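You operate a simulated robot arm through the tools that you are given. There is no shell and no other tool. Be economical: measure what you need, move in short steps, check, and stop when the job is done.

The job below is to be done with a simulated two-armed robot. You get a single attempt, and the scene is never put back.

TASK
On the yellow tray field, fold the yellow polishing cloth in half and then in half again.

Only the result counts: the job must be done as asked and must still hold three seconds after the hand-in. Knocking over, shifting, dropping, spilling or breaking anything else fails it. Flat cloth is picked up by pressing the open fingertips on it (5 to 10 N) and closing them slowly along it; thin cloth reads only 2 to 8 mm in the jaws.

THE ROBOT
Two 7-joint arms with two-finger parallel grippers on one trunk, on a base that drives. Base frame: it is fixed to the floor where the robot stands at the start and does not move with it; the origin is under the middle of the robot, x ahead of it, y to its left, z up. Lengths are in m, angles in degrees, forces in N, time in s.
The left shoulder is at the start at [0.07, 0.163, 1.045], the right one opposite. Places, roughly: yellow tray field [0.5, 0, 0.8]. Payload 3.43 kg a hand.
The TCP of each hand is the grasp point between the finger pads, 0.034 m short of the fingertips. In the tool frame z runs along the fingers and y along their closing line. The gripper opens to 0.128 m. The fingers are 0.024 m wide and 0.012 m thick; the gripper's body (0.048 by 0.13 m) begins 0.096 m behind the TCP.
Orientation is told as [roll, pitch, yaw] about the base's x, y, z axes, in that order, counted from this pose: with the fingers straight down and closing along the base's y, the tool's x points along the base's -x, its y along +y and its z along -z.

THE INTERFACE
- The arms move only by the tool play_rows. It takes "left_plan", "right_plan" or both (then of equal length, played together; a hand with none holds still); each is a list of rows, each a list of 7 numbers: the shift along the tool's x, y, z in m, then the turn, a rotation vector about the tool's x, y, z in degrees, then the gripper command, from -1 (shut) to 1 (fully open), values between in proportion. In form: [[tx, ty, tz, wx, wy, wz, claw], ...]. A call has 1 to 10 rows; each row shifts and turns the commanded pose from where the row before left it, along the tool's axes as they then stand. A row lasts 0.2 s, in which the tool goes at most 0.05 m and 8.6 degrees; a call with a longer step from one row to the next is refused whole, and so is a gripper value outside its range. A pose out of reach is approached as far as the arm can. The call stops where the force on the tool passes 40 N (or 10 N more than at its start, if that is more) or the arm is blocked; 0.2 s more then pass. Each finger travels about 0.153 m/s and halts on what it meets, pressing with about 22 N; the grip force reading is that of the motor and also rises with nothing between the fingers. The clock runs only during rows and for 0.2 s after the last one: add rows that do not move to give the fingers time. It gives the time, the measured TCP pose, the force on the tool (base axes), the opening and the grip force at its end, in the units of the frame above (readings bear some noise).
- Cameras (640 x 400 px; columns grow to the right, rows downward): "scene" is now at [0.1275, -0.0171, 1.2663]; the picture's right is [-0.12, -0.99, 0.00], its down [-0.65, 0.08, -0.76] and it looks along [0.75, -0.09, -0.65] (base axes); focal length 257 px, centre (320, 200). "left" rides on the left gripper at [0.076, 0.011, -0.16] in its tool frame; the picture's right is [-0.15, 0.99, 0.00], its down [-0.88, -0.13, -0.46] and it looks along [-0.45, -0.07, 0.89] (tool axes); focal length 234 px, centre (320, 200). "right" rides on the right gripper at [0.076, -0.011, -0.16] in its tool frame; the picture's right is [0.15, 0.99, 0.00], its down [-0.88, 0.13, -0.46] and it looks along [-0.45, 0.07, 0.89] (tool axes); focal length 234 px, centre (320, 200). There is no depth. A picture from a camera that has moved, and an enlarged one, comes with that camera's place and axes in the base frame and with its lens. The place of the scene camera against the robot may be out by one fixed shift of up to 0.012 m in any direction.
- capture(camera): a new picture of that camera. The clock stands still meanwhile.
- lift_body(by): slides the trunk up (or, below 0, down) by that many m; the arms and the scene camera ride with it, the base frame stays. It gives what a move gives, with no picture.
- drive_base(legs): drives the robot by 1 to 6 legs, each [ahead, left, turn to the left] in m, m and degrees, along the robot's own axes; the way and the turn of a leg run together, so that a leg with both is an arc; at most 1.5 m and 180 degrees a leg. The arms and the cameras ride along, it lands a little off, and it stops where it bumps. It gives what a move gives.
- head_to(pan, tilt): turns the head with the scene camera to pan (to the left, within 86 degrees either way) and tilt (down, from -29 to 69), counted from straight ahead of the robot. It gives what a move gives.
- zoom(camera, box): a new picture of the part [left, top, right, bottom] of that camera's present view, enlarged. The clock stands still meanwhile.
- finish_job(): hands the job in; it is judged then, once.

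Work in short steps. Places have to be worked out from the pictures, the camera data and where the tool is seen: move nearer, look again, correct. Check each grasp and each placing, and mend what went wrong. You have 120 turns and 88 pictures in all, those below and enlarged ones among them. Open the grippers and draw the arms clear of the work before you hand the job in, unless the task says otherwise; then end with one line.

The tools are called after "Emit:" as name(argument=value, ...) on one line, values as JSON. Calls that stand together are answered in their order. play_rows: Moves the arms, as the interface text tells. Its arguments: {"type":"object","properties":{"left_plan":{"type":"array","items":{"type":"array","items":{"type":"number"}}},"right_plan":{"type":"array","items":{"type":"array","items":{"type":"number"}}}},"required":[]} The other tools are called the same way: lift_body (by) slides the trunk up or down; drive_base (legs) drives the base; head_to (pan, tilt) turns the head that bears the scene camera; capture (camera) takes a picture; zoom (camera, box) takes an enlarged picture of a part of a camera's view; finish_job () hands the job in.

At the start:

```text
time_s: 0.0
left_position: [0.6886, 0.2141, 0.973]
left_ee_rot: [0.0, -0.1, 0.0]
left_force: [0.1, 0.6, 0.1]
left_finger_gap: 0.1281
left_grip_force: 0.0
right_position: [0.6546, -0.2923, 1.0018]
right_ee_rot: [0.0, 0.0, 0.0]
right_force: [0.6, 1.0, 0.0]
right_finger_gap: 0.1277
right_grip_force: 0.0
trunk travel left (down, up): [-0.525, 0.415]
robot x, y, heading: [0.0005, 0.0009, -0.0]
head pan, tilt: [-6.8, 40.5]
```

scene: 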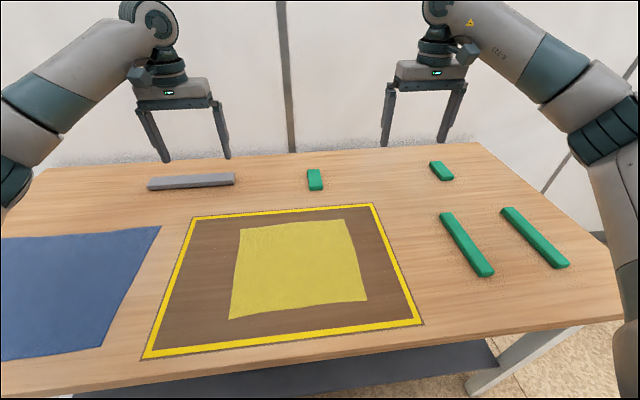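
right: 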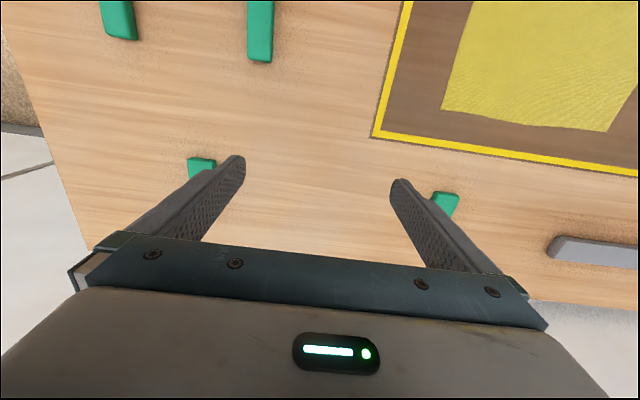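
left: 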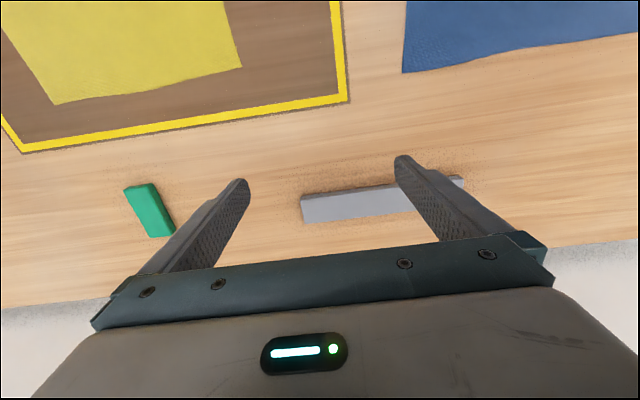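

The wrist and scene views agree on a surface near z≈0.795, with the cloth spanning about x 0.36–0.585 and y −0.15–0.13. The near edge is too close to reach well, so I'll back up 0.13 m first.

Emit:
drive_base(legs=[[-0.13, 0, 0]])

```text
time_s: 1.3
left_position: [0.5613, 0.2136, 0.9736]
left_ee_rot: [0.0, 0.1, -0.1]
left_force: [-0.5, -0.2, -0.7]
left_finger_gap: 0.128
left_grip_force: 0.1
right_position: [0.5288, -0.2922, 1.0016]
right_ee_rot: [0.0, 0.0, 0.0]
right_force: [-1.9, 0.7, 0.3]
right_finger_gap: 0.1278
right_grip_force: 0.1
trunk travel left (down, up): [-0.525, 0.415]
robot x, y, heading: [-0.1275, 0.002, 0.2]
head pan, tilt: [-6.8, 40.5]
```

Now I'll bring both hands above the far corners with the fingers partly closed, then look.

Emit:
play_rows(left_plan=[[-0.0028, -0.02, 0.0146, 0, 0, 0, -0.3], [-0.0028, -0.02, 0.0146, 0, 0, 0, -0.3], [-0.0028, -0.02, 0.0146, 0, 0, 0, -0.3], [-0.0028, -0.02, 0.0146, 0, 0, 0, -0.3], [-0.0028, -0.02, 0.0146, 0, 0, 0, -0.3]], right_plan=[[-0.0092, 0.032, 0.02, 0, 0, 0, -0.3], [-0.0092, 0.032, 0.02, 0, 0, 0, -0.3], [-0.0092, 0.032, 0.02, 0, 0, 0, -0.3], [-0.0092, 0.032, 0.02, 0, 0, 0, -0.3], [-0.0092, 0.032, 0.02, 0, 0, 0, -0.3]])

Emit:
capture(camera="left")

Emit:
capture(camera="right")

Emit:
capture(camera="scene")

```text
time_s: 2.5
left_position: [0.5753, 0.1137, 0.8981]
left_ee_rot: [0.0, 0.1, 0.0]
left_force: [0.0, 0.0, 0.0]
left_finger_gap: 0.0449
left_grip_force: 0.0
right_position: [0.5759, -0.1341, 0.8979]
right_ee_rot: [0.0, 0.1, -0.2]
right_force: [-0.3, -0.4, -1.0]
right_finger_gap: 0.0451
right_grip_force: 0.1
trunk travel left (down, up): [-0.525, 0.415]
robot x, y, heading: [-0.1285, 0.0038, 0.2]
head pan, tilt: [-6.8, 40.5]
```

```text
84 pictures are left
camera left: at [0.5002, 0.1248, 1.0583], right [0.15, 0.99, 0.0], down [0.88, -0.13, 0.45], along [0.45, -0.07, -0.89], focal length 234 px, centre (320, 200)
```

left: 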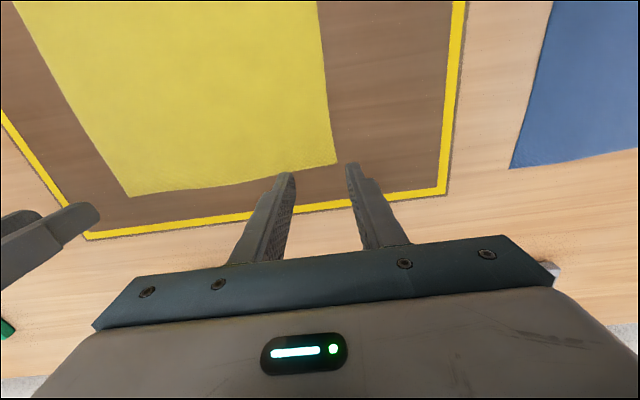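

```text
83 pictures are left
camera right: at [0.5013, -0.1432, 1.0578], right [-0.15, 0.99, 0.0], down [0.88, 0.13, 0.45], along [0.45, 0.07, -0.89], focal length 234 px, centre (320, 200)
```

right: 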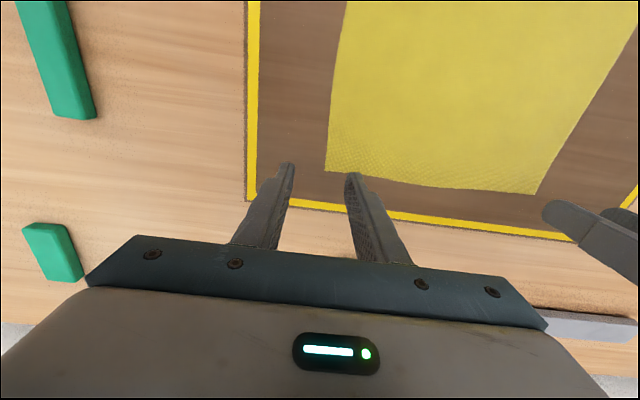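

```text
82 pictures are left
camera scene: at [0.0016, -0.0168, 1.2662], right [-0.12, -0.99, 0.0], down [-0.65, 0.08, -0.76], along [0.75, -0.09, -0.65], focal length 257 px, centre (320, 200)
```

scene: 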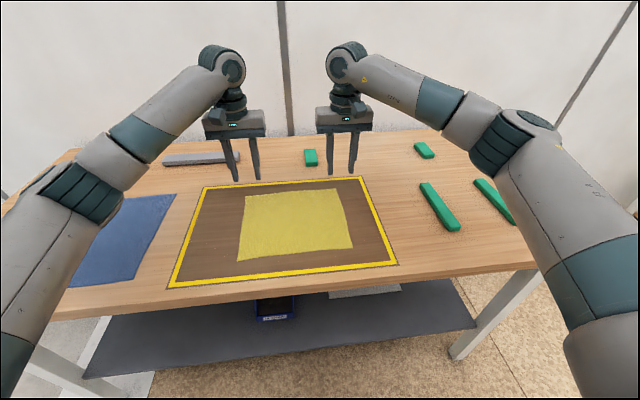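

The corners sit near TL [0.588, 0.131] and TR [0.593, −0.123]. I'll set the hands just inside the corners, narrow the gap to about 0.026 m, and go down close to the surface.

Emit:
play_rows(left_plan=[[0, -0.003, 0.012, 0, 0, 0, -0.6], [0, -0.003, 0.012, 0, 0, 0, -0.6], [0, -0.002, 0.012, 0, 0, 0, -0.6], [0, -0.002, 0.012, 0, 0, 0, -0.6]], right_plan=[[-0.001, 0.009, 0.012, 0, 0, 0, -0.6], [-0.001, 0.009, 0.012, 0, 0, 0, -0.6], [-0.001, 0.009, 0.012, 0, 0, 0, -0.6], [-0.001, 0.008, 0.012, 0, 0, 0, -0.6]])

Emit:
capture(camera="left")

Emit:
capture(camera="right")

```text
time_s: 3.5
left_position: [0.5755, 0.1046, 0.8492]
left_ee_rot: [0.0, 0.2, 0.1]
left_force: [0.8, -0.4, -0.6]
left_finger_gap: 0.0256
left_grip_force: 0.0
right_position: [0.5769, -0.0975, 0.8519]
right_ee_rot: [-0.1, 0.2, 0.0]
right_force: [-0.2, 0.3, 0.7]
right_finger_gap: 0.0256
right_grip_force: 0.1
trunk travel left (down, up): [-0.525, 0.415]
robot x, y, heading: [-0.1273, -0.0024, -0.2]
head pan, tilt: [-6.8, 40.5]
```

```text
81 pictures are left
camera left: at [0.5009, 0.1157, 1.0092], right [0.15, 0.99, 0.0], down [0.88, -0.13, 0.45], along [0.45, -0.07, -0.89], focal length 234 px, centre (320, 200)
```

left: 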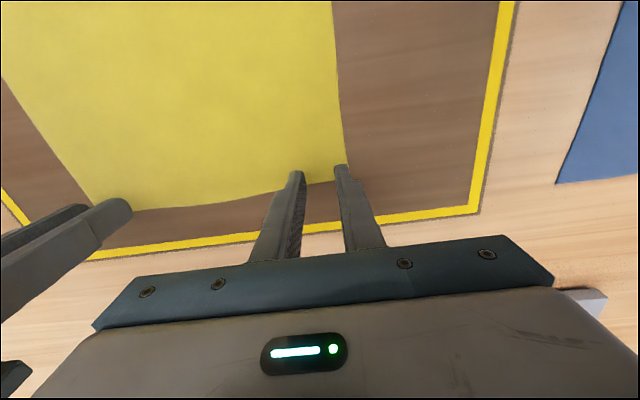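

```text
80 pictures are left
camera right: at [0.5022, -0.1071, 1.0112], right [-0.15, 0.99, 0.0], down [0.88, 0.13, 0.45], along [0.45, 0.07, -0.89], focal length 234 px, centre (320, 200)
```

right: 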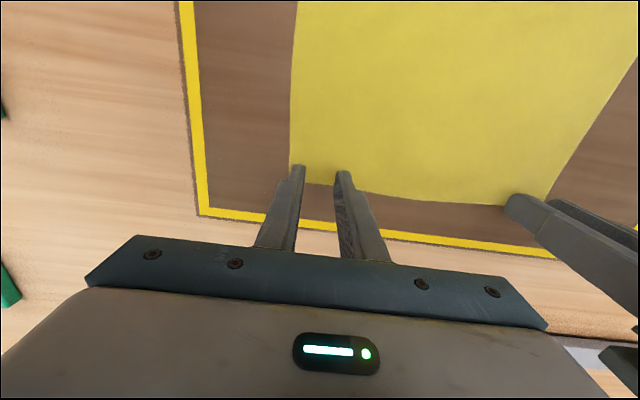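

The fingers are nearly on the corners. I'll nudge them slightly inward and go down in small steps until I feel contact.

Emit:
play_rows(left_plan=[[0.001, -0.005, 0.004, 0, 0, 0, -0.6], [0, 0, 0.004, 0, 0, 0, -0.6], [0, 0, 0.002, 0, 0, 0, -0.6]], right_plan=[[0.004, 0.004, 0.005, 0, 0, 0, -0.6], [0, 0, 0.005, 0, 0, 0, -0.6], [0, 0, 0.003, 0, 0, 0, -0.6]])

```text
time_s: 4.3
left_position: [0.5753, 0.0991, 0.8415]
left_ee_rot: [0.0, 0.1, 0.0]
left_force: [-0.6, -0.6, 0.0]
left_finger_gap: 0.0257
left_grip_force: 0.1
right_position: [0.5741, -0.0935, 0.8397]
right_ee_rot: [0.0, 0.1, 0.0]
right_force: [0.0, 0.6, -0.3]
right_finger_gap: 0.0257
right_grip_force: 0.0
trunk travel left (down, up): [-0.525, 0.415]
robot x, y, heading: [-0.1264, 0.0015, 0.1]
head pan, tilt: [-6.8, 40.5]
```

No contact yet, so I'm going 6 mm lower.

Emit:
play_rows(left_plan=[[0, 0, 0.003, 0, 0, 0, -0.6], [0, 0, 0.003, 0, 0, 0, -0.6]], right_plan=[[0, 0, 0.003, 0, 0, 0, -0.6], [0, 0, 0.002, 0, 0, 0, -0.6]])

```text
time_s: 4.9
left_position: [0.576, 0.0996, 0.836]
left_ee_rot: [0.0, 0.2, -0.1]
left_force: [0.1, 0.4, -0.9]
left_finger_gap: 0.0255
left_grip_force: 0.1
right_position: [0.5735, -0.093, 0.8358]
right_ee_rot: [0.1, 0.0, 0.0]
right_force: [0.7, 0.8, -0.4]
right_finger_gap: 0.0256
right_grip_force: 0.0
trunk travel left (down, up): [-0.525, 0.415]
robot x, y, heading: [-0.1273, -0.0018, 0.2]
head pan, tilt: [-6.8, 40.5]
```

Still free, so I'll go down another 5 mm.

Emit:
play_rows(left_plan=[[0, 0, 0.003, 0, 0, 0, -0.6], [0, 0, 0.002, 0, 0, 0, -0.6]], right_plan=[[0, 0, 0.003, 0, 0, 0, -0.6], [0, 0, 0.002, 0, 0, 0, -0.6]])

```text
time_s: 5.5
left_position: [0.5734, 0.0983, 0.8365]
left_ee_rot: [0.0, -0.2, 0.0]
left_force: [3.0, 0.2, 13.9]
left_finger_gap: 0.0257
left_grip_force: 0.0
right_position: [0.5728, -0.0932, 0.8345]
right_ee_rot: [0.1, -0.4, -0.1]
right_force: [3.6, -0.8, 20.3]
right_finger_gap: 0.0255
right_grip_force: 0.0
trunk travel left (down, up): [-0.525, 0.415]
robot x, y, heading: [-0.1282, 0.0015, 0.1]
head pan, tilt: [-6.8, 40.5]
```

Contact is at a surface z of about 0.801. I'll ease off to 5–8 N and then close slowly.

Emit:
play_rows(left_plan=[[0, 0, -0.0015, 0, 0, 0, -0.6], [0, 0, 0, 0, 0, 0, -0.6]], right_plan=[[0, 0, -0.0025, 0, 0, 0, -0.6], [0, 0, 0, 0, 0, 0, -0.6]])

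```text
time_s: 6.1
left_position: [0.5731, 0.0988, 0.8362]
left_ee_rot: [0.0, -0.2, -0.1]
left_force: [3.7, 0.0, 15.4]
left_finger_gap: 0.0257
left_grip_force: 0.1
right_position: [0.5708, -0.0921, 0.8352]
right_ee_rot: [0.0, -0.1, -0.1]
right_force: [2.6, -3.5, 16.5]
right_finger_gap: 0.0255
right_grip_force: 0.1
trunk travel left (down, up): [-0.525, 0.415]
robot x, y, heading: [-0.1262, -0.0003, 0.0]
head pan, tilt: [-6.8, 40.5]
```

Still about 15 N, so I'm easing off another 1.5 mm.

Emit:
play_rows(left_plan=[[0, 0, -0.0015, 0, 0, 0, -0.6], [0, 0, 0, 0, 0, 0, -0.6]], right_plan=[[0, 0, -0.0015, 0, 0, 0, -0.6], [0, 0, 0, 0, 0, 0, -0.6]])

```text
time_s: 6.7
left_position: [0.5733, 0.0988, 0.8355]
left_ee_rot: [0.0, -0.1, 0.0]
left_force: [1.9, -1.3, 10.2]
left_finger_gap: 0.0253
left_grip_force: 0.1
right_position: [0.572, -0.0921, 0.8347]
right_ee_rot: [0.1, 0.0, 0.0]
right_force: [-1.2, -3.5, 11.5]
right_finger_gap: 0.0256
right_grip_force: 0.0
trunk travel left (down, up): [-0.525, 0.415]
robot x, y, heading: [-0.1263, 0.0031, -0.1]
head pan, tilt: [-6.8, 40.5]
```

The force is now about 10–11 N. I'll raise another 0.7 mm and close slowly.

Emit:
play_rows(left_plan=[[0, 0, -0.0007, 0, 0, 0, -0.65], [0, 0, 0, 0, 0, 0, -0.7], [0, 0, 0, 0, 0, 0, -0.75], [0, 0, 0, 0, 0, 0, -0.8], [0, 0, 0, 0, 0, 0, -0.85], [0, 0, 0, 0, 0, 0, -0.9], [0, 0, 0, 0, 0, 0, -0.95], [0, 0, 0, 0, 0, 0, -1], [0, 0, 0, 0, 0, 0, -1]], right_plan=[[0, 0, -0.0008, 0, 0, 0, -0.65], [0, 0, 0, 0, 0, 0, -0.7], [0, 0, 0, 0, 0, 0, -0.75], [0, 0, 0, 0, 0, 0, -0.8], [0, 0, 0, 0, 0, 0, -0.85], [0, 0, 0, 0, 0, 0, -0.9], [0, 0, 0, 0, 0, 0, -0.95], [0, 0, 0, 0, 0, 0, -1], [0, 0, 0, 0, 0, 0, -1]])

Emit:
capture(camera="left")

Emit:
capture(camera="right")

```text
time_s: 8.7
left_position: [0.5754, 0.0981, 0.8348]
left_ee_rot: [-0.1, -0.1, 0.0]
left_force: [-0.2, 1.9, 1.9]
left_finger_gap: 0.0001
left_grip_force: 22.1
right_position: [0.5734, -0.0939, 0.8364]
right_ee_rot: [0.1, 0.0, -0.1]
right_force: [-0.2, -0.5, 4.7]
right_finger_gap: 0.0017
right_grip_force: 21.5
trunk travel left (down, up): [-0.525, 0.415]
robot x, y, heading: [-0.125, 0.0021, 0.3]
head pan, tilt: [-6.8, 40.5]
```

```text
79 pictures are left
camera left: at [0.4999, 0.1098, 0.9952], right [0.15, 0.99, 0.0], down [0.88, -0.13, 0.46], along [0.45, -0.07, -0.89], focal length 234 px, centre (320, 200)
```

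left: 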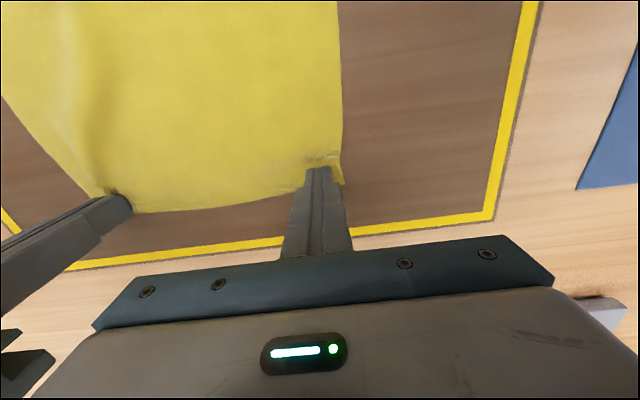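

```text
78 pictures are left
camera right: at [0.499, -0.1028, 0.9944], right [-0.15, 0.99, 0.0], down [0.88, 0.13, 0.46], along [0.45, 0.07, -0.89], focal length 234 px, centre (320, 200)
```

right: 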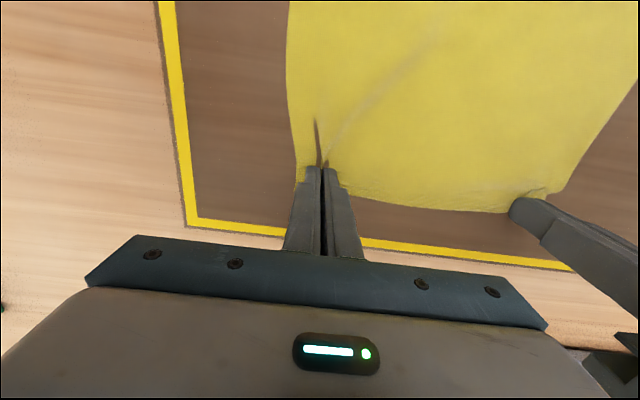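

The right hand reads 1.7 mm and seems to have a ridge, but the left slipped. I'll keep the right closed, reopen the left, and press again.

Emit:
play_rows(left_plan=[[0, 0, -0.006, 0, 0, 0, -0.9], [0, 0.0, 0, 0, 0, 0, -0.55], [0.001, 0.0, 0.004, 0, 0, 0, -0.55], [0, 0, 0.003, 0, 0, 0, -0.55], [0, 0, 0, 0, 0, 0, -0.55]])

```text
time_s: 9.9
left_position: [0.5732, 0.0994, 0.8349]
left_ee_rot: [0.0, 0.0, 0.0]
left_force: [-0.1, 0.6, 8.2]
left_finger_gap: 0.0288
left_grip_force: 0.1
right_position: [0.5722, -0.094, 0.8361]
right_ee_rot: [0.0, 0.0, 0.0]
right_force: [-0.1, 0.7, 2.4]
right_finger_gap: 0.0016
right_grip_force: 22.0
trunk travel left (down, up): [-0.525, 0.415]
robot x, y, heading: [-0.1272, 0.0031, -0.0]
head pan, tilt: [-6.8, 40.5]
```

Left is pressing at 8 N. I'll close slowly while pushing down a little to keep the force up.

Emit:
play_rows(left_plan=[[0, 0, 0.0005, 0, 0, 0, -0.6], [0, 0, 0, 0, 0, 0, -0.65], [0, 0, 0.0005, 0, 0, 0, -0.7], [0, 0, 0, 0, 0, 0, -0.75]])

```text
time_s: 10.9
left_position: [0.5736, 0.0983, 0.8347]
left_ee_rot: [-0.1, -0.1, 0.0]
left_force: [0.1, 0.1, 16.8]
left_finger_gap: 0.0145
left_grip_force: 0.0
right_position: [0.5722, -0.0925, 0.8361]
right_ee_rot: [0.0, -0.1, 0.0]
right_force: [1.0, 1.0, 0.4]
right_finger_gap: 0.0019
right_grip_force: 21.9
trunk travel left (down, up): [-0.525, 0.415]
robot x, y, heading: [-0.1243, 0.0006, 0.1]
head pan, tilt: [-6.8, 40.5]
```

Emit:
play_rows(left_plan=[[0, 0, -0.0006, 0, 0, 0, -0.8], [0, 0, -0.0004, 0, 0, 0, -0.85], [0, 0, 0, 0, 0, 0, -0.9], [0, 0, 0, 0, 0, 0, -0.95], [0, 0, 0, 0, 0, 0, -1], [0, 0, 0, 0, 0, 0, -1]])

Emit:
capture(camera="left")

```text
time_s: 12.3
left_position: [0.5739, 0.0987, 0.8357]
left_ee_rot: [0.0, 0.0, 0.0]
left_force: [-0.5, -5.9, 15.9]
left_finger_gap: 0.0019
left_grip_force: 22.1
right_position: [0.5725, -0.0927, 0.8364]
right_ee_rot: [0.0, -0.1, 0.0]
right_force: [-0.3, 5.9, 0.1]
right_finger_gap: 0.0019
right_grip_force: 21.6
trunk travel left (down, up): [-0.525, 0.415]
robot x, y, heading: [-0.1296, -0.0019, 0.1]
head pan, tilt: [-6.8, 40.5]
```

```text
77 pictures are left
camera left: at [0.4985, 0.11, 0.9949], right [0.15, 0.99, 0.0], down [0.88, -0.13, 0.46], along [0.45, -0.07, -0.89], focal length 234 px, centre (320, 200)
```

left: 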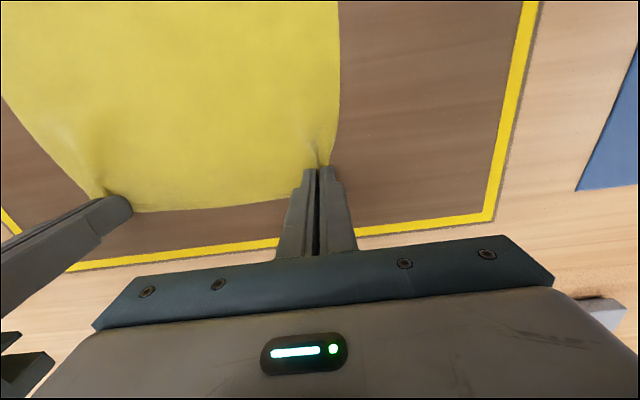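

Both now read 1.9 mm, with tension between the hands. I'll lift 4 cm and check.

Emit:
play_rows(left_plan=[[0, -0.001, -0.01, 0, 0, 0, -1], [0, -0.001, -0.01, 0, 0, 0, -1], [0, 0, -0.01, 0, 0, 0, -1], [0, 0, -0.01, 0, 0, 0, -1]], right_plan=[[0, 0.001, -0.01, 0, 0, 0, -1], [0, 0.001, -0.01, 0, 0, 0, -1], [0, 0, -0.01, 0, 0, 0, -1], [0, 0, -0.01, 0, 0, 0, -1]])

Emit:
capture(camera="scene")

Emit:
capture(camera="left")

```text
time_s: 13.3
left_position: [0.5737, 0.0966, 0.8743]
left_ee_rot: [0.0, 0.1, 0.0]
left_force: [0.5, -1.8, -0.2]
left_finger_gap: 0.002
left_grip_force: 21.9
right_position: [0.5746, -0.0914, 0.8748]
right_ee_rot: [0.0, 0.0, 0.0]
right_force: [0.1, 4.2, -0.1]
right_finger_gap: 0.0015
right_grip_force: 22.0
trunk travel left (down, up): [-0.525, 0.415]
robot x, y, heading: [-0.1274, -0.0007, 0.0]
head pan, tilt: [-6.8, 40.5]
```

```text
76 pictures are left
camera scene: at [-0.0002, -0.0172, 1.2663], right [-0.12, -0.99, 0.0], down [-0.65, 0.08, -0.76], along [0.75, -0.09, -0.65], focal length 257 px, centre (320, 200)
```

scene: 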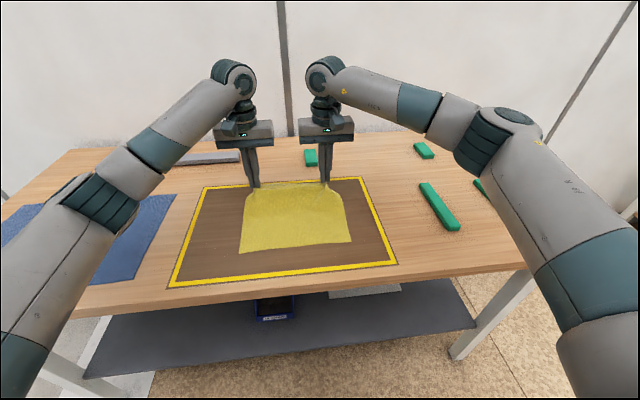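

```text
75 pictures are left
camera left: at [0.4997, 0.1081, 1.0345], right [0.15, 0.99, 0.0], down [0.88, -0.13, 0.45], along [0.45, -0.07, -0.89], focal length 234 px, centre (320, 200)
```

left: 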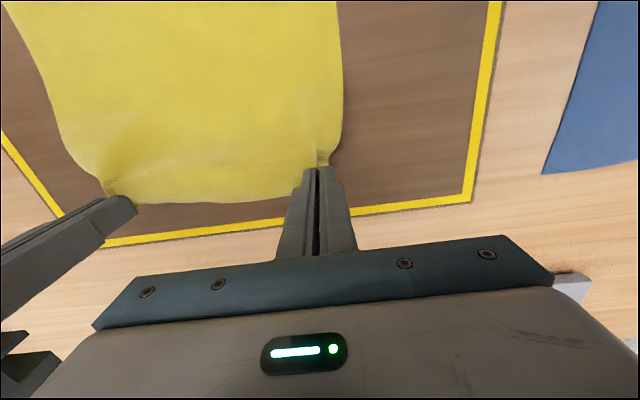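

Both corners are held. I'll carry the edge over in an arc towards the near edge (x≈0.39), stopping at about 2.6 cm above the surface.

Emit:
play_rows(left_plan=[[0.015, 0, -0.02, 0, 0, 0, -1], [0.02, 0, -0.012, 0, 0, 0, -1], [0.02, 0, -0.006, 0, 0, 0, -1], [0.02, 0, 0, 0, 0, 0, -1], [0.02, 0, 0, 0, 0, 0, -1], [0.02, 0, 0.008, 0, 0, 0, -1], [0.02, 0, 0.016, 0, 0, 0, -1], [0.015, 0, 0.018, 0, 0, 0, -1], [0.014, 0, 0.01, 0, 0, 0, -1]], right_plan=[[0.015, 0, -0.02, 0, 0, 0, -1], [0.02, 0, -0.012, 0, 0, 0, -1], [0.02, 0, -0.006, 0, 0, 0, -1], [0.02, 0, 0, 0, 0, 0, -1], [0.02, 0, 0, 0, 0, 0, -1], [0.02, 0, 0.008, 0, 0, 0, -1], [0.02, 0, 0.016, 0, 0, 0, -1], [0.015, 0, 0.018, 0, 0, 0, -1], [0.014, 0, 0.01, 0, 0, 0, -1]])

Emit:
capture(camera="scene")

Emit:
capture(camera="left")

Emit:
capture(camera="right")

```text
time_s: 15.3
left_position: [0.4103, 0.0966, 0.862]
left_ee_rot: [0.1, 0.0, 0.0]
left_force: [0.6, -1.3, 0.6]
left_finger_gap: 0.002
left_grip_force: 22.4
right_position: [0.407, -0.0919, 0.8611]
right_ee_rot: [0.0, 0.0, -0.1]
right_force: [0.1, 1.8, -0.2]
right_finger_gap: 0.0016
right_grip_force: 21.7
trunk travel left (down, up): [-0.525, 0.415]
robot x, y, heading: [-0.1263, 0.0024, 0.0]
head pan, tilt: [-6.8, 40.5]
```

```text
74 pictures are left
camera scene: at [0.0001, -0.0173, 1.2664], right [-0.12, -0.99, 0.0], down [-0.65, 0.08, -0.76], along [0.75, -0.09, -0.65], focal length 257 px, centre (320, 200)
```

scene: 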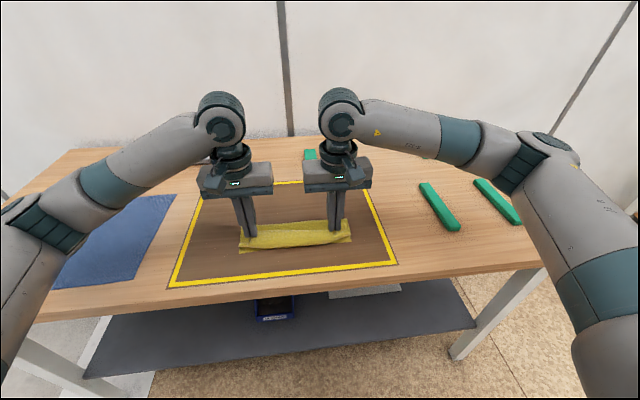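

```text
73 pictures are left
camera left: at [0.336, 0.1077, 1.0221], right [0.15, 0.99, 0.0], down [0.88, -0.13, 0.46], along [0.45, -0.07, -0.89], focal length 234 px, centre (320, 200)
```

left: 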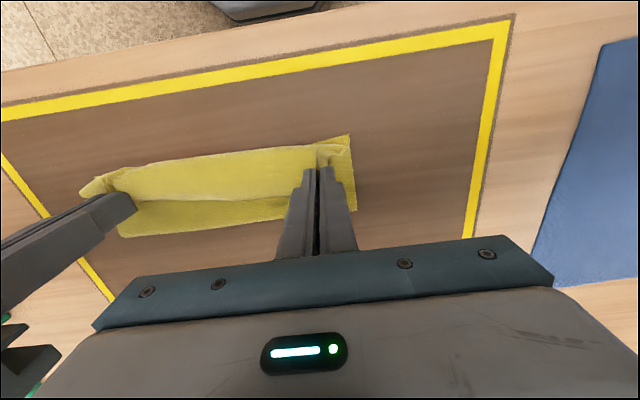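

```text
72 pictures are left
camera right: at [0.3331, -0.1008, 1.0208], right [-0.15, 0.99, 0.0], down [0.88, 0.13, 0.46], along [0.45, 0.07, -0.89], focal length 234 px, centre (320, 200)
```

right: 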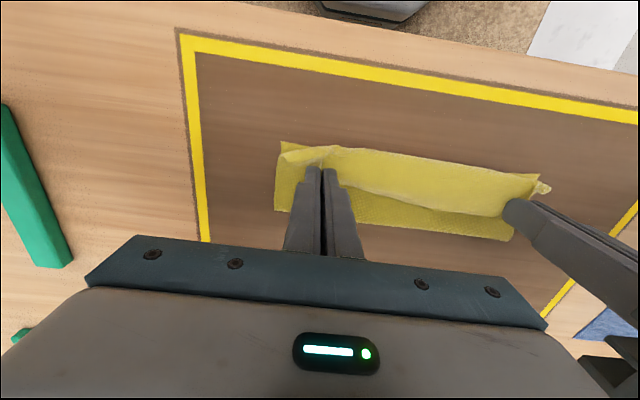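

The fold is nearly in place, with the edge over the near edge. I'll lower to just above the surface.

Emit:
play_rows(left_plan=[[0.002, 0, 0.008, 0, 0, 0, -1], [0.002, 0, 0.007, 0, 0, 0, -1], [0.002, 0, 0.006, 0, 0, 0, -1], [0, 0, 0, 0, 0, 0, -1]], right_plan=[[0.001, 0, 0.008, 0, 0, 0, -1], [0.001, 0, 0.007, 0, 0, 0, -1], [0.001, 0, 0.006, 0, 0, 0, -1], [0, 0, 0, 0, 0, 0, -1]])

Emit:
capture(camera="left")

Emit:
capture(camera="right")

Emit:
zoom(camera="scene", box=[200, 180, 400, 305])

```text
time_s: 16.3
left_position: [0.4035, 0.0959, 0.8395]
left_ee_rot: [0.0, -0.1, 0.0]
left_force: [0.1, -1.2, -0.7]
left_finger_gap: 0.002
left_grip_force: 21.8
right_position: [0.4076, -0.0903, 0.8393]
right_ee_rot: [0.0, 0.0, 0.0]
right_force: [1.1, 0.8, -0.5]
right_finger_gap: 0.0018
right_grip_force: 21.9
trunk travel left (down, up): [-0.525, 0.415]
robot x, y, heading: [-0.1304, -0.0025, -0.1]
head pan, tilt: [-6.8, 40.5]
```

```text
71 pictures are left
camera left: at [0.3294, 0.1074, 0.9994], right [0.15, 0.99, 0.0], down [0.88, -0.13, 0.46], along [0.45, -0.07, -0.89], focal length 234 px, centre (320, 200)
```

left: 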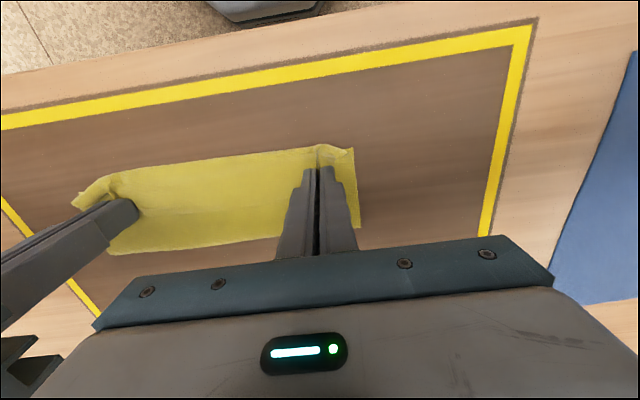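

```text
70 pictures are left
camera right: at [0.3327, -0.1005, 0.999], right [-0.15, 0.99, 0.0], down [0.88, 0.13, 0.46], along [0.45, 0.07, -0.89], focal length 234 px, centre (320, 200)
```

right: 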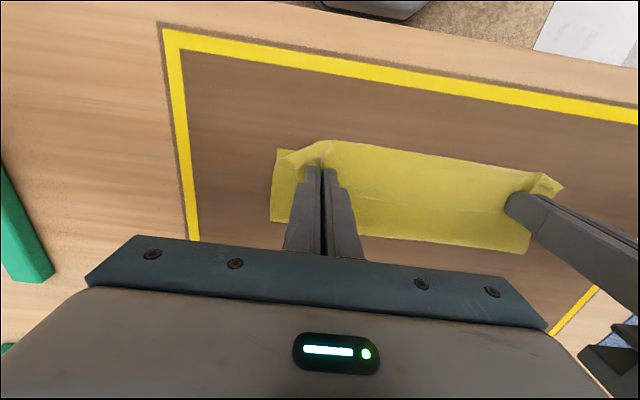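

```text
3.20 times, centred on (300, 242) of scene
camera zoom: at [0.0003, -0.0172, 1.2663], right [-0.12, -0.99, 0.0], down [-0.65, 0.08, -0.76], along [0.75, -0.09, -0.65], focal length 822 px, centre (384, 64)
```

zoom: 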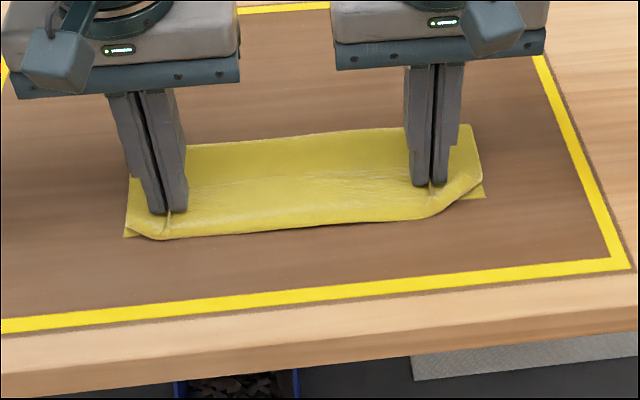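

The top edge is well aligned with the near edge. I'll open the jaws gently, which spreads the gathers back out, then lift off.

Emit:
play_rows(left_plan=[[0, 0, 0.001, 0, 0, 0, -0.9], [0, 0, 0, 0, 0, 0, -0.8], [0, 0, 0, 0, 0, 0, -0.7], [0, 0, 0, 0, 0, 0, -0.6], [0, 0, 0, 0, 0, 0, -0.6], [0, 0, -0.006, 0, 0, 0, -0.6], [0, 0, -0.015, 0, 0, 0, -0.6], [0, 0, -0.03, 0, 0, 0, -0.6], [0, 0, -0.04, 0, 0, 0, -0.6]], right_plan=[[0.002, 0, 0.001, 0, 0, 0, -0.9], [0, 0, 0, 0, 0, 0, -0.8], [0, 0, 0, 0, 0, 0, -0.7], [0, 0, 0, 0, 0, 0, -0.6], [0, 0, 0, 0, 0, 0, -0.6], [0, 0, -0.006, 0, 0, 0, -0.6], [0, 0, -0.015, 0, 0, 0, -0.6], [0, 0, -0.03, 0, 0, 0, -0.6], [0, 0, -0.04, 0, 0, 0, -0.6]])

Emit:
capture(camera="left")

Emit:
capture(camera="right")

Emit:
zoom(camera="scene", box=[200, 180, 400, 305])

```text
time_s: 18.3
left_position: [0.4029, 0.0968, 0.9295]
left_ee_rot: [0.1, 0.0, 0.0]
left_force: [-0.2, -0.1, -0.3]
left_finger_gap: 0.0254
left_grip_force: 0.1
right_position: [0.4031, -0.0916, 0.933]
right_ee_rot: [-0.1, 0.1, 0.0]
right_force: [-0.7, 0.1, -0.3]
right_finger_gap: 0.0254
right_grip_force: 0.1
trunk travel left (down, up): [-0.525, 0.415]
robot x, y, heading: [-0.1266, -0.0013, -0.1]
head pan, tilt: [-6.8, 40.5]
```

```text
68 pictures are left
camera left: at [0.3283, 0.1084, 1.0894], right [0.15, 0.99, 0.0], down [0.88, -0.13, 0.46], along [0.45, -0.07, -0.89], focal length 234 px, centre (320, 200)
```

left: 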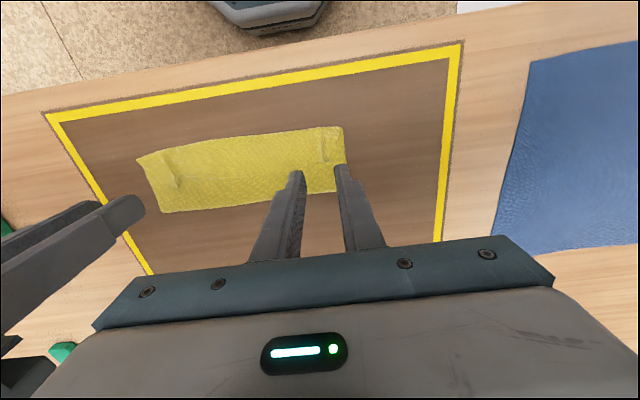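

```text
67 pictures are left
camera right: at [0.3282, -0.1016, 1.0912], right [-0.15, 0.99, 0.0], down [0.88, 0.13, 0.46], along [0.45, 0.07, -0.89], focal length 234 px, centre (320, 200)
```

right: 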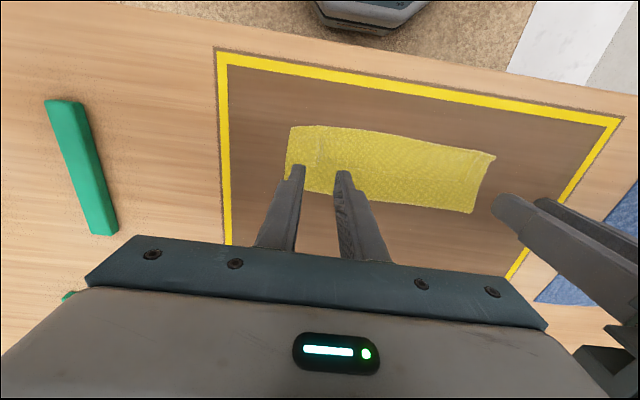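

```text
3.20 times, centred on (300, 242) of scene
camera zoom: at [-0.001, -0.0171, 1.2663], right [-0.12, -0.99, 0.0], down [-0.64, 0.08, -0.76], along [0.76, -0.09, -0.65], focal length 822 px, centre (384, 64)
```

zoom: 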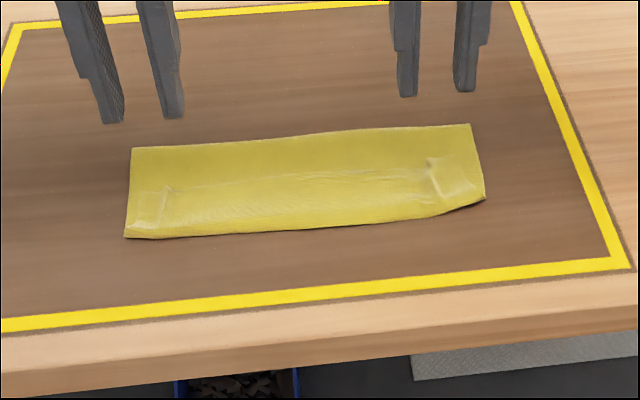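

The first fold is clean: the strip now spans x 0.381–0.465, y −0.128–0.125. For the second fold I'll clear the right hand and yaw the left by −90° so it closes along the left short edge.

Emit:
play_rows(left_plan=[[0, 0, -0.003, 0, 0, 8.2, -0.6], [0, 0, -0.003, 0, 0, 8.2, -0.6], [0, 0, -0.003, 0, 0, 8.2, -0.6], [0, 0, 0, 0, 0, 8.2, -0.6], [0, 0, 0, 0, 0, 8.2, -0.6], [0, 0, 0, 0, 0, 8.2, -0.6], [0, 0, 0, 0, 0, 8.2, -0.6], [0, 0, 0, 0, 0, 8.2, -0.6], [0, 0, 0, 0, 0, 8.2, -0.6], [0, 0, 0, 0, 0, 8.2, -0.6]], right_plan=[[0, -0.02, -0.01, 0, 0, 0, -0.6], [0, -0.02, -0.01, 0, 0, 0, -0.6], [0, -0.02, -0.01, 0, 0, 0, -0.6], [0, -0.02, -0.01, 0, 0, 0, -0.6], [0, -0.02, -0.01, 0, 0, 0, -0.6], [0, -0.02, -0.01, 0, 0, 0, -0.6], [0, -0.02, -0.01, 0, 0, 0, -0.6], [0, -0.02, -0.01, 0, 0, 0, -0.6], [0, -0.02, -0.01, 0, 0, 0, -0.6], [0, -0.02, -0.01, 0, 0, 0, -0.6]])

```text
time_s: 20.5
left_position: [0.404, 0.0958, 0.9386]
left_ee_rot: [0.0, 0.1, -82.0]
left_force: [-0.4, 0.0, 0.0]
left_finger_gap: 0.0257
left_grip_force: 0.1
right_position: [0.403, -0.2923, 1.0292]
right_ee_rot: [0.0, 0.0, 0.0]
right_force: [0.3, 0.4, -0.1]
right_finger_gap: 0.0255
right_grip_force: 0.1
trunk travel left (down, up): [-0.525, 0.415]
robot x, y, heading: [-0.1282, 0.0006, 0.1]
head pan, tilt: [-6.8, 40.5]
```

Now I'll finish the yaw, move above the left edge's middle, and look.

Emit:
play_rows(left_plan=[[0, 0, 0, 0, 0, 8, -0.6], [0.007, 0.01, 0.02, 0, 0, 0, -0.6], [0.007, 0.009, 0.02, 0, 0, 0, -0.6], [0, 0, 0.015, 0, 0, 0, -0.6]])

Emit:
capture(camera="left")

Emit:
capture(camera="right")

Emit:
zoom(camera="scene", box=[200, 180, 400, 305])

```text
time_s: 21.5
left_position: [0.424, 0.1094, 0.8843]
left_ee_rot: [0.1, 0.0, -90.0]
left_force: [0.1, -0.2, -0.1]
left_finger_gap: 0.0256
left_grip_force: 0.0
right_position: [0.4047, -0.292, 1.03]
right_ee_rot: [0.1, 0.0, 0.1]
right_force: [-0.4, -0.2, -0.3]
right_finger_gap: 0.0254
right_grip_force: 0.0
trunk travel left (down, up): [-0.525, 0.415]
robot x, y, heading: [-0.1293, -0.0005, -0.3]
head pan, tilt: [-6.8, 40.5]
```

```text
65 pictures are left
camera left: at [0.4365, 0.1857, 1.0434], right [0.99, -0.15, 0.0], down [-0.13, -0.88, 0.46], along [-0.07, -0.45, -0.89], focal length 234 px, centre (320, 200)
```

left: 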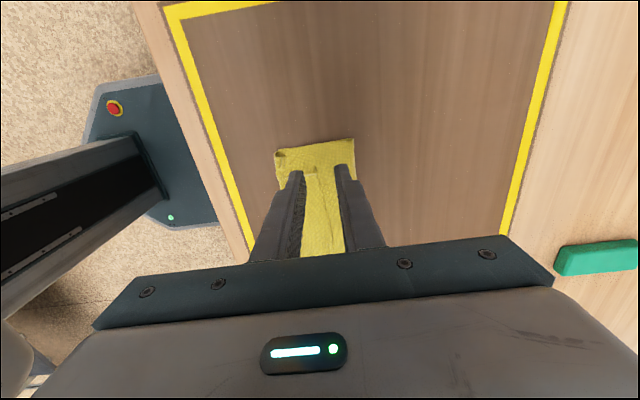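

```text
64 pictures are left
camera right: at [0.3301, -0.302, 1.1886], right [-0.15, 0.99, 0.0], down [0.88, 0.13, 0.46], along [0.45, 0.07, -0.89], focal length 234 px, centre (320, 200)
```

right: 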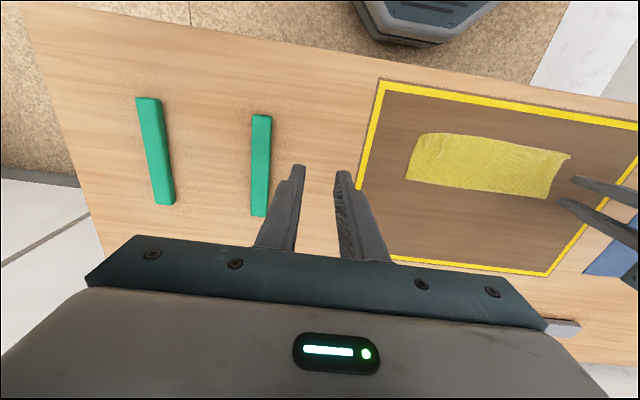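

```text
3.20 times, centred on (300, 242) of scene
camera zoom: at [0.0006, -0.0172, 1.2663], right [-0.12, -0.99, 0.0], down [-0.65, 0.08, -0.76], along [0.75, -0.09, -0.65], focal length 822 px, centre (384, 64)
```

zoom: 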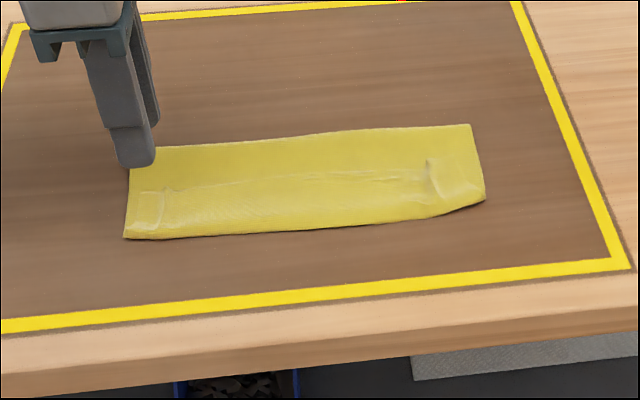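

The left edge is at y≈0.127 with its middle at x≈0.422, so the hand is well placed. I'll go down to just above the surface.

Emit:
play_rows(left_plan=[[0.002, -0.002, 0.015, 0, 0, 0, -0.6], [0, 0, 0.015, 0, 0, 0, -0.6], [0, 0, 0.013, 0, 0, 0, -0.6], [0, 0, 0.004, 0, 0, 0, -0.6]])

```text
time_s: 22.5
left_position: [0.4221, 0.1116, 0.8365]
left_ee_rot: [0.0, 0.0, -90.0]
left_force: [0.5, 0.1, 1.8]
left_finger_gap: 0.0252
left_grip_force: 0.0
right_position: [0.4043, -0.2925, 1.0299]
right_ee_rot: [-0.1, -0.1, 0.0]
right_force: [0.2, -0.7, 0.2]
right_finger_gap: 0.0254
right_grip_force: 0.0
trunk travel left (down, up): [-0.525, 0.415]
robot x, y, heading: [-0.1286, -0.0054, 0.2]
head pan, tilt: [-6.8, 40.5]
```

Just touching. I'll press in about 2 mm more.

Emit:
play_rows(left_plan=[[0, 0, 0.001, 0, 0, 0, -0.6], [0, 0, 0.001, 0, 0, 0, -0.6], [0, 0, 0, 0, 0, 0, -0.6]])

```text
time_s: 23.3
left_position: [0.4201, 0.1128, 0.8359]
left_ee_rot: [0.0, 0.0, -90.0]
left_force: [3.1, 1.6, 15.1]
left_finger_gap: 0.0237
left_grip_force: 0.1
right_position: [0.4032, -0.2922, 1.0304]
right_ee_rot: [0.0, 0.0, 0.0]
right_force: [-0.2, -0.6, -0.1]
right_finger_gap: 0.0255
right_grip_force: 0.1
trunk travel left (down, up): [-0.525, 0.415]
robot x, y, heading: [-0.1235, 0.001, 0.0]
head pan, tilt: [-6.8, 40.5]
```

It's pressing at 15 N, a firm hold that should take both layers. I'll ease off slightly and start to close slowly.

Emit:
play_rows(left_plan=[[0, 0, -0.0005, 0, 0, 0, -0.65], [0, 0, 0, 0, 0, 0, -0.7], [0, 0, 0, 0, 0, 0, -0.75], [0, 0, 0, 0, 0, 0, -0.8]])

Emit:
capture(camera="left")

```text
time_s: 24.3
left_position: [0.4198, 0.1116, 0.8361]
left_ee_rot: [0.0, 0.0, -90.1]
left_force: [2.3, -0.3, 14.9]
left_finger_gap: 0.0112
left_grip_force: 0.1
right_position: [0.405, -0.2924, 1.0299]
right_ee_rot: [0.0, 0.0, 0.0]
right_force: [-1.0, 0.4, 0.4]
right_finger_gap: 0.0255
right_grip_force: 0.0
trunk travel left (down, up): [-0.525, 0.415]
robot x, y, heading: [-0.121, 0.0031, -0.1]
head pan, tilt: [-6.8, 40.5]
```

```text
62 pictures are left
camera left: at [0.4321, 0.1879, 0.9959], right [0.99, -0.15, 0.0], down [-0.13, -0.88, 0.46], along [-0.07, -0.45, -0.89], focal length 234 px, centre (320, 200)
```

left: 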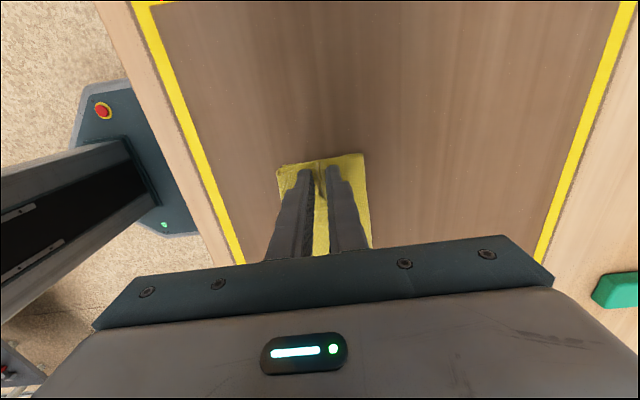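

A ridge is forming at the edge and looks to include the edge itself. I'll finish closing.

Emit:
play_rows(left_plan=[[0, 0, 0, 0, 0, 0, -0.85], [0, 0, 0, 0, 0, 0, -0.9], [0, 0, 0, 0, 0, 0, -0.95], [0, 0, 0, 0, 0, 0, -1], [0, 0, 0, 0, 0, 0, -1]])

Emit:
zoom(camera="left", box=[240, 120, 400, 220])

```text
time_s: 25.5
left_position: [0.4197, 0.1122, 0.8363]
left_ee_rot: [0.0, 0.0, -89.9]
left_force: [-2.1, -0.7, 13.8]
left_finger_gap: 0.0024
left_grip_force: 22.0
right_position: [0.4029, -0.2918, 1.0301]
right_ee_rot: [0.0, 0.0, 0.1]
right_force: [0.1, -0.5, -0.7]
right_finger_gap: 0.0255
right_grip_force: 0.1
trunk travel left (down, up): [-0.525, 0.415]
robot x, y, heading: [-0.1283, -0.0021, -0.2]
head pan, tilt: [-6.8, 40.5]
```

```text
4.00 times, centred on (320, 170) of left
camera zoom: at [0.4316, 0.1879, 0.9959], right [0.99, -0.15, 0.0], down [-0.13, -0.88, 0.46], along [-0.07, -0.45, -0.89], focal length 937 px, centre (320, 320)
```

zoom: 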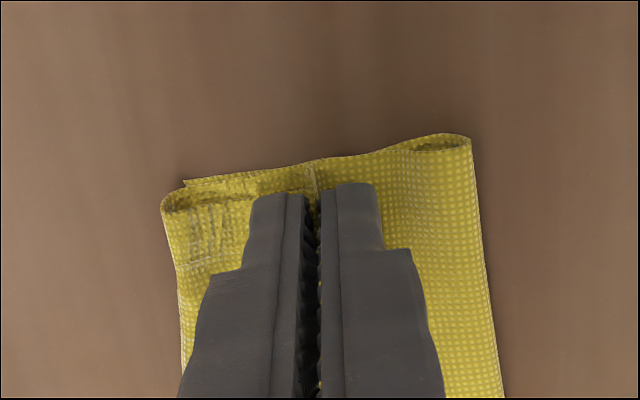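

The jaws read 2.4 mm, which doesn't settle how many layers I hold. I'll lift 2 cm and look.

Emit:
play_rows(left_plan=[[0, 0, -0.007, 0, 0, 0, -1], [0, 0, -0.007, 0, 0, 0, -1], [0, 0, -0.008, 0, 0, 0, -1]])

Emit:
zoom(camera="left", box=[240, 120, 400, 220])

Emit:
zoom(camera="scene", box=[210, 190, 370, 290])

```text
time_s: 26.3
left_position: [0.4207, 0.1136, 0.8568]
left_ee_rot: [-0.2, 0.0, -90.1]
left_force: [0.2, -0.2, 0.8]
left_finger_gap: 0.0021
left_grip_force: 21.7
right_position: [0.4046, -0.2918, 1.029]
right_ee_rot: [0.0, 0.0, 0.0]
right_force: [0.0, -0.7, -0.7]
right_finger_gap: 0.0255
right_grip_force: 0.1
trunk travel left (down, up): [-0.525, 0.415]
robot x, y, heading: [-0.1266, -0.0018, 0.0]
head pan, tilt: [-6.8, 40.5]
```

```text
4.00 times, centred on (320, 170) of left
camera zoom: at [0.4339, 0.1885, 1.0165], right [0.99, -0.15, 0.0], down [-0.13, -0.88, 0.46], along [-0.07, -0.45, -0.89], focal length 937 px, centre (320, 320)
```

zoom: 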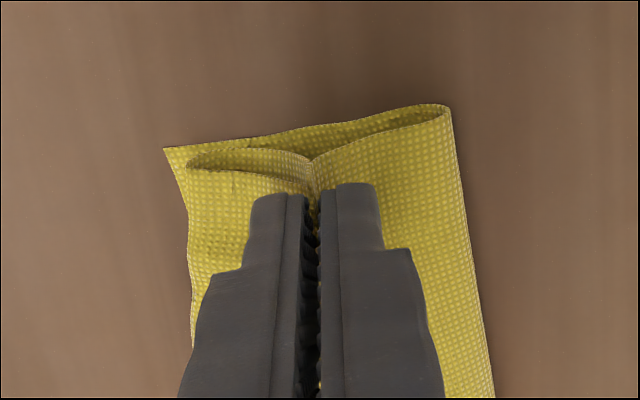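

```text
4.00 times, centred on (290, 240) of scene
camera zoom: at [0.0005, -0.0173, 1.2663], right [-0.12, -0.99, 0.0], down [-0.65, 0.08, -0.76], along [0.75, -0.09, -0.65], focal length 1027 px, centre (440, 40)
```

zoom: 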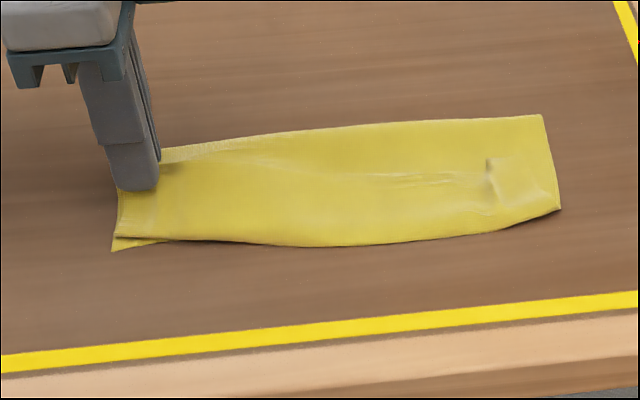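

The side view shows only the top layer lifted; the bottom layer stayed flat. I'll lay it back and release. Next I'll straddle the edge: outer finger on the tray pushing both edges in, inner finger on the cloth.

Emit:
play_rows(left_plan=[[0.002, 0, 0.009, 0, 0, 0, -1], [0, 0, 0.009, 0, 0, 0, -1], [0, 0, 0.001, 0, 0, 0, -0.9], [0, 0, 0, 0, 0, 0, -0.8], [0, 0, 0, 0, 0, 0, -0.7], [0, 0, 0, 0, 0, 0, -0.6], [0, 0, -0.006, 0, 0, 0, -0.6], [0, 0, -0.02, 0, 0, 0, -0.6], [0, 0, -0.02, 0, 0, 0, -0.6]])

Emit:
play_rows(left_plan=[[0, 0, 0, 0, 0, -8.5, -0.55], [0, 0, 0, 0, 0, -8.5, -0.55], [0, 0, 0, 0, 0, -8.5, -0.55], [0, 0, 0, 0, 0, -8.5, -0.55], [0, 0, 0, 0, 0, -8.5, -0.55], [0, 0, 0, 0, 0, -8.5, -0.55], [0, 0, 0, 0, 0, -8.5, -0.55], [0, 0, 0, 0, 0, -8.5, -0.55], [0, 0, 0, 0, 0, -8.5, -0.55], [0, 0, 0, 0, 0, -8.5, -0.55]])

Emit:
play_rows(left_plan=[[0, 0, 0, 0, 0, -5, -0.55]])

Emit:
capture(camera="left")

Emit:
zoom(camera="scene", box=[210, 190, 370, 290])

```text
time_s: 28.3
left_position: [0.4205, 0.1129, 0.8819]
left_ee_rot: [-0.1, 0.0, -90.0]
left_force: [0.6, -0.3, 1.0]
left_finger_gap: 0.0256
left_grip_force: 0.0
right_position: [0.4043, -0.2923, 1.0292]
right_ee_rot: [0.1, 0.0, 0.1]
right_force: [0.2, 0.3, -0.4]
right_finger_gap: 0.0254
right_grip_force: 0.1
trunk travel left (down, up): [-0.525, 0.415]
robot x, y, heading: [-0.1255, -0.0005, 0.0]
head pan, tilt: [-6.8, 40.5]
```

```text
time_s: 30.5
left_position: [0.4214, 0.1147, 0.8832]
left_ee_rot: [-0.1, 0.1, -4.8]
left_force: [-0.2, 0.6, 0.1]
left_finger_gap: 0.0287
left_grip_force: 0.1
right_position: [0.4043, -0.2913, 1.0301]
right_ee_rot: [0.0, 0.0, 0.1]
right_force: [0.1, 1.1, 0.1]
right_finger_gap: 0.0255
right_grip_force: 0.1
trunk travel left (down, up): [-0.525, 0.415]
robot x, y, heading: [-0.1292, 0.0024, -0.1]
head pan, tilt: [-6.8, 40.5]
```

```text
time_s: 30.9
left_position: [0.4198, 0.1145, 0.8829]
left_ee_rot: [0.0, 0.0, 0.1]
left_force: [-0.9, 0.2, -0.2]
left_finger_gap: 0.0286
left_grip_force: 0.0
right_position: [0.4044, -0.2925, 1.0288]
right_ee_rot: [0.0, 0.0, -0.1]
right_force: [-0.3, 0.1, 0.6]
right_finger_gap: 0.0255
right_grip_force: 0.1
trunk travel left (down, up): [-0.525, 0.415]
robot x, y, heading: [-0.1297, 0.0027, 0.1]
head pan, tilt: [-6.8, 40.5]
```

```text
58 pictures are left
camera left: at [0.3464, 0.1258, 1.0434], right [0.14, 0.99, 0.0], down [0.88, -0.13, 0.46], along [0.45, -0.07, -0.89], focal length 234 px, centre (320, 200)
```

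left: 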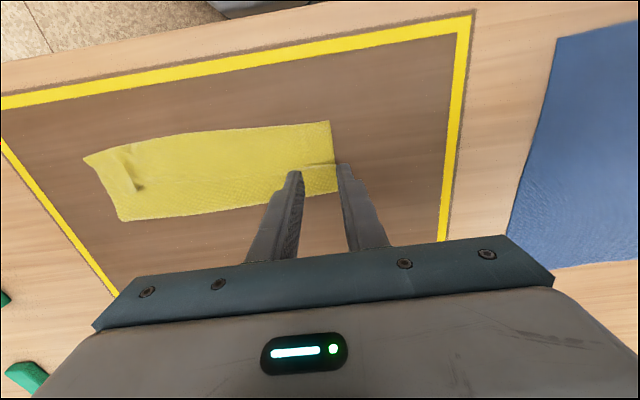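

```text
4.00 times, centred on (290, 240) of scene
camera zoom: at [0.0003, -0.0172, 1.2663], right [-0.12, -0.99, 0.0], down [-0.65, 0.08, -0.76], along [0.75, -0.09, -0.65], focal length 1027 px, centre (440, 40)
```

zoom: 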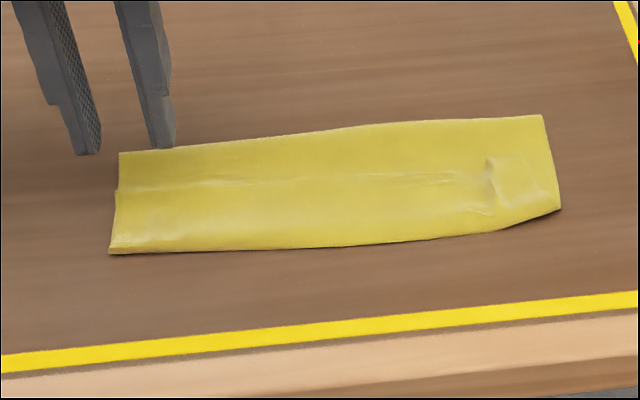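

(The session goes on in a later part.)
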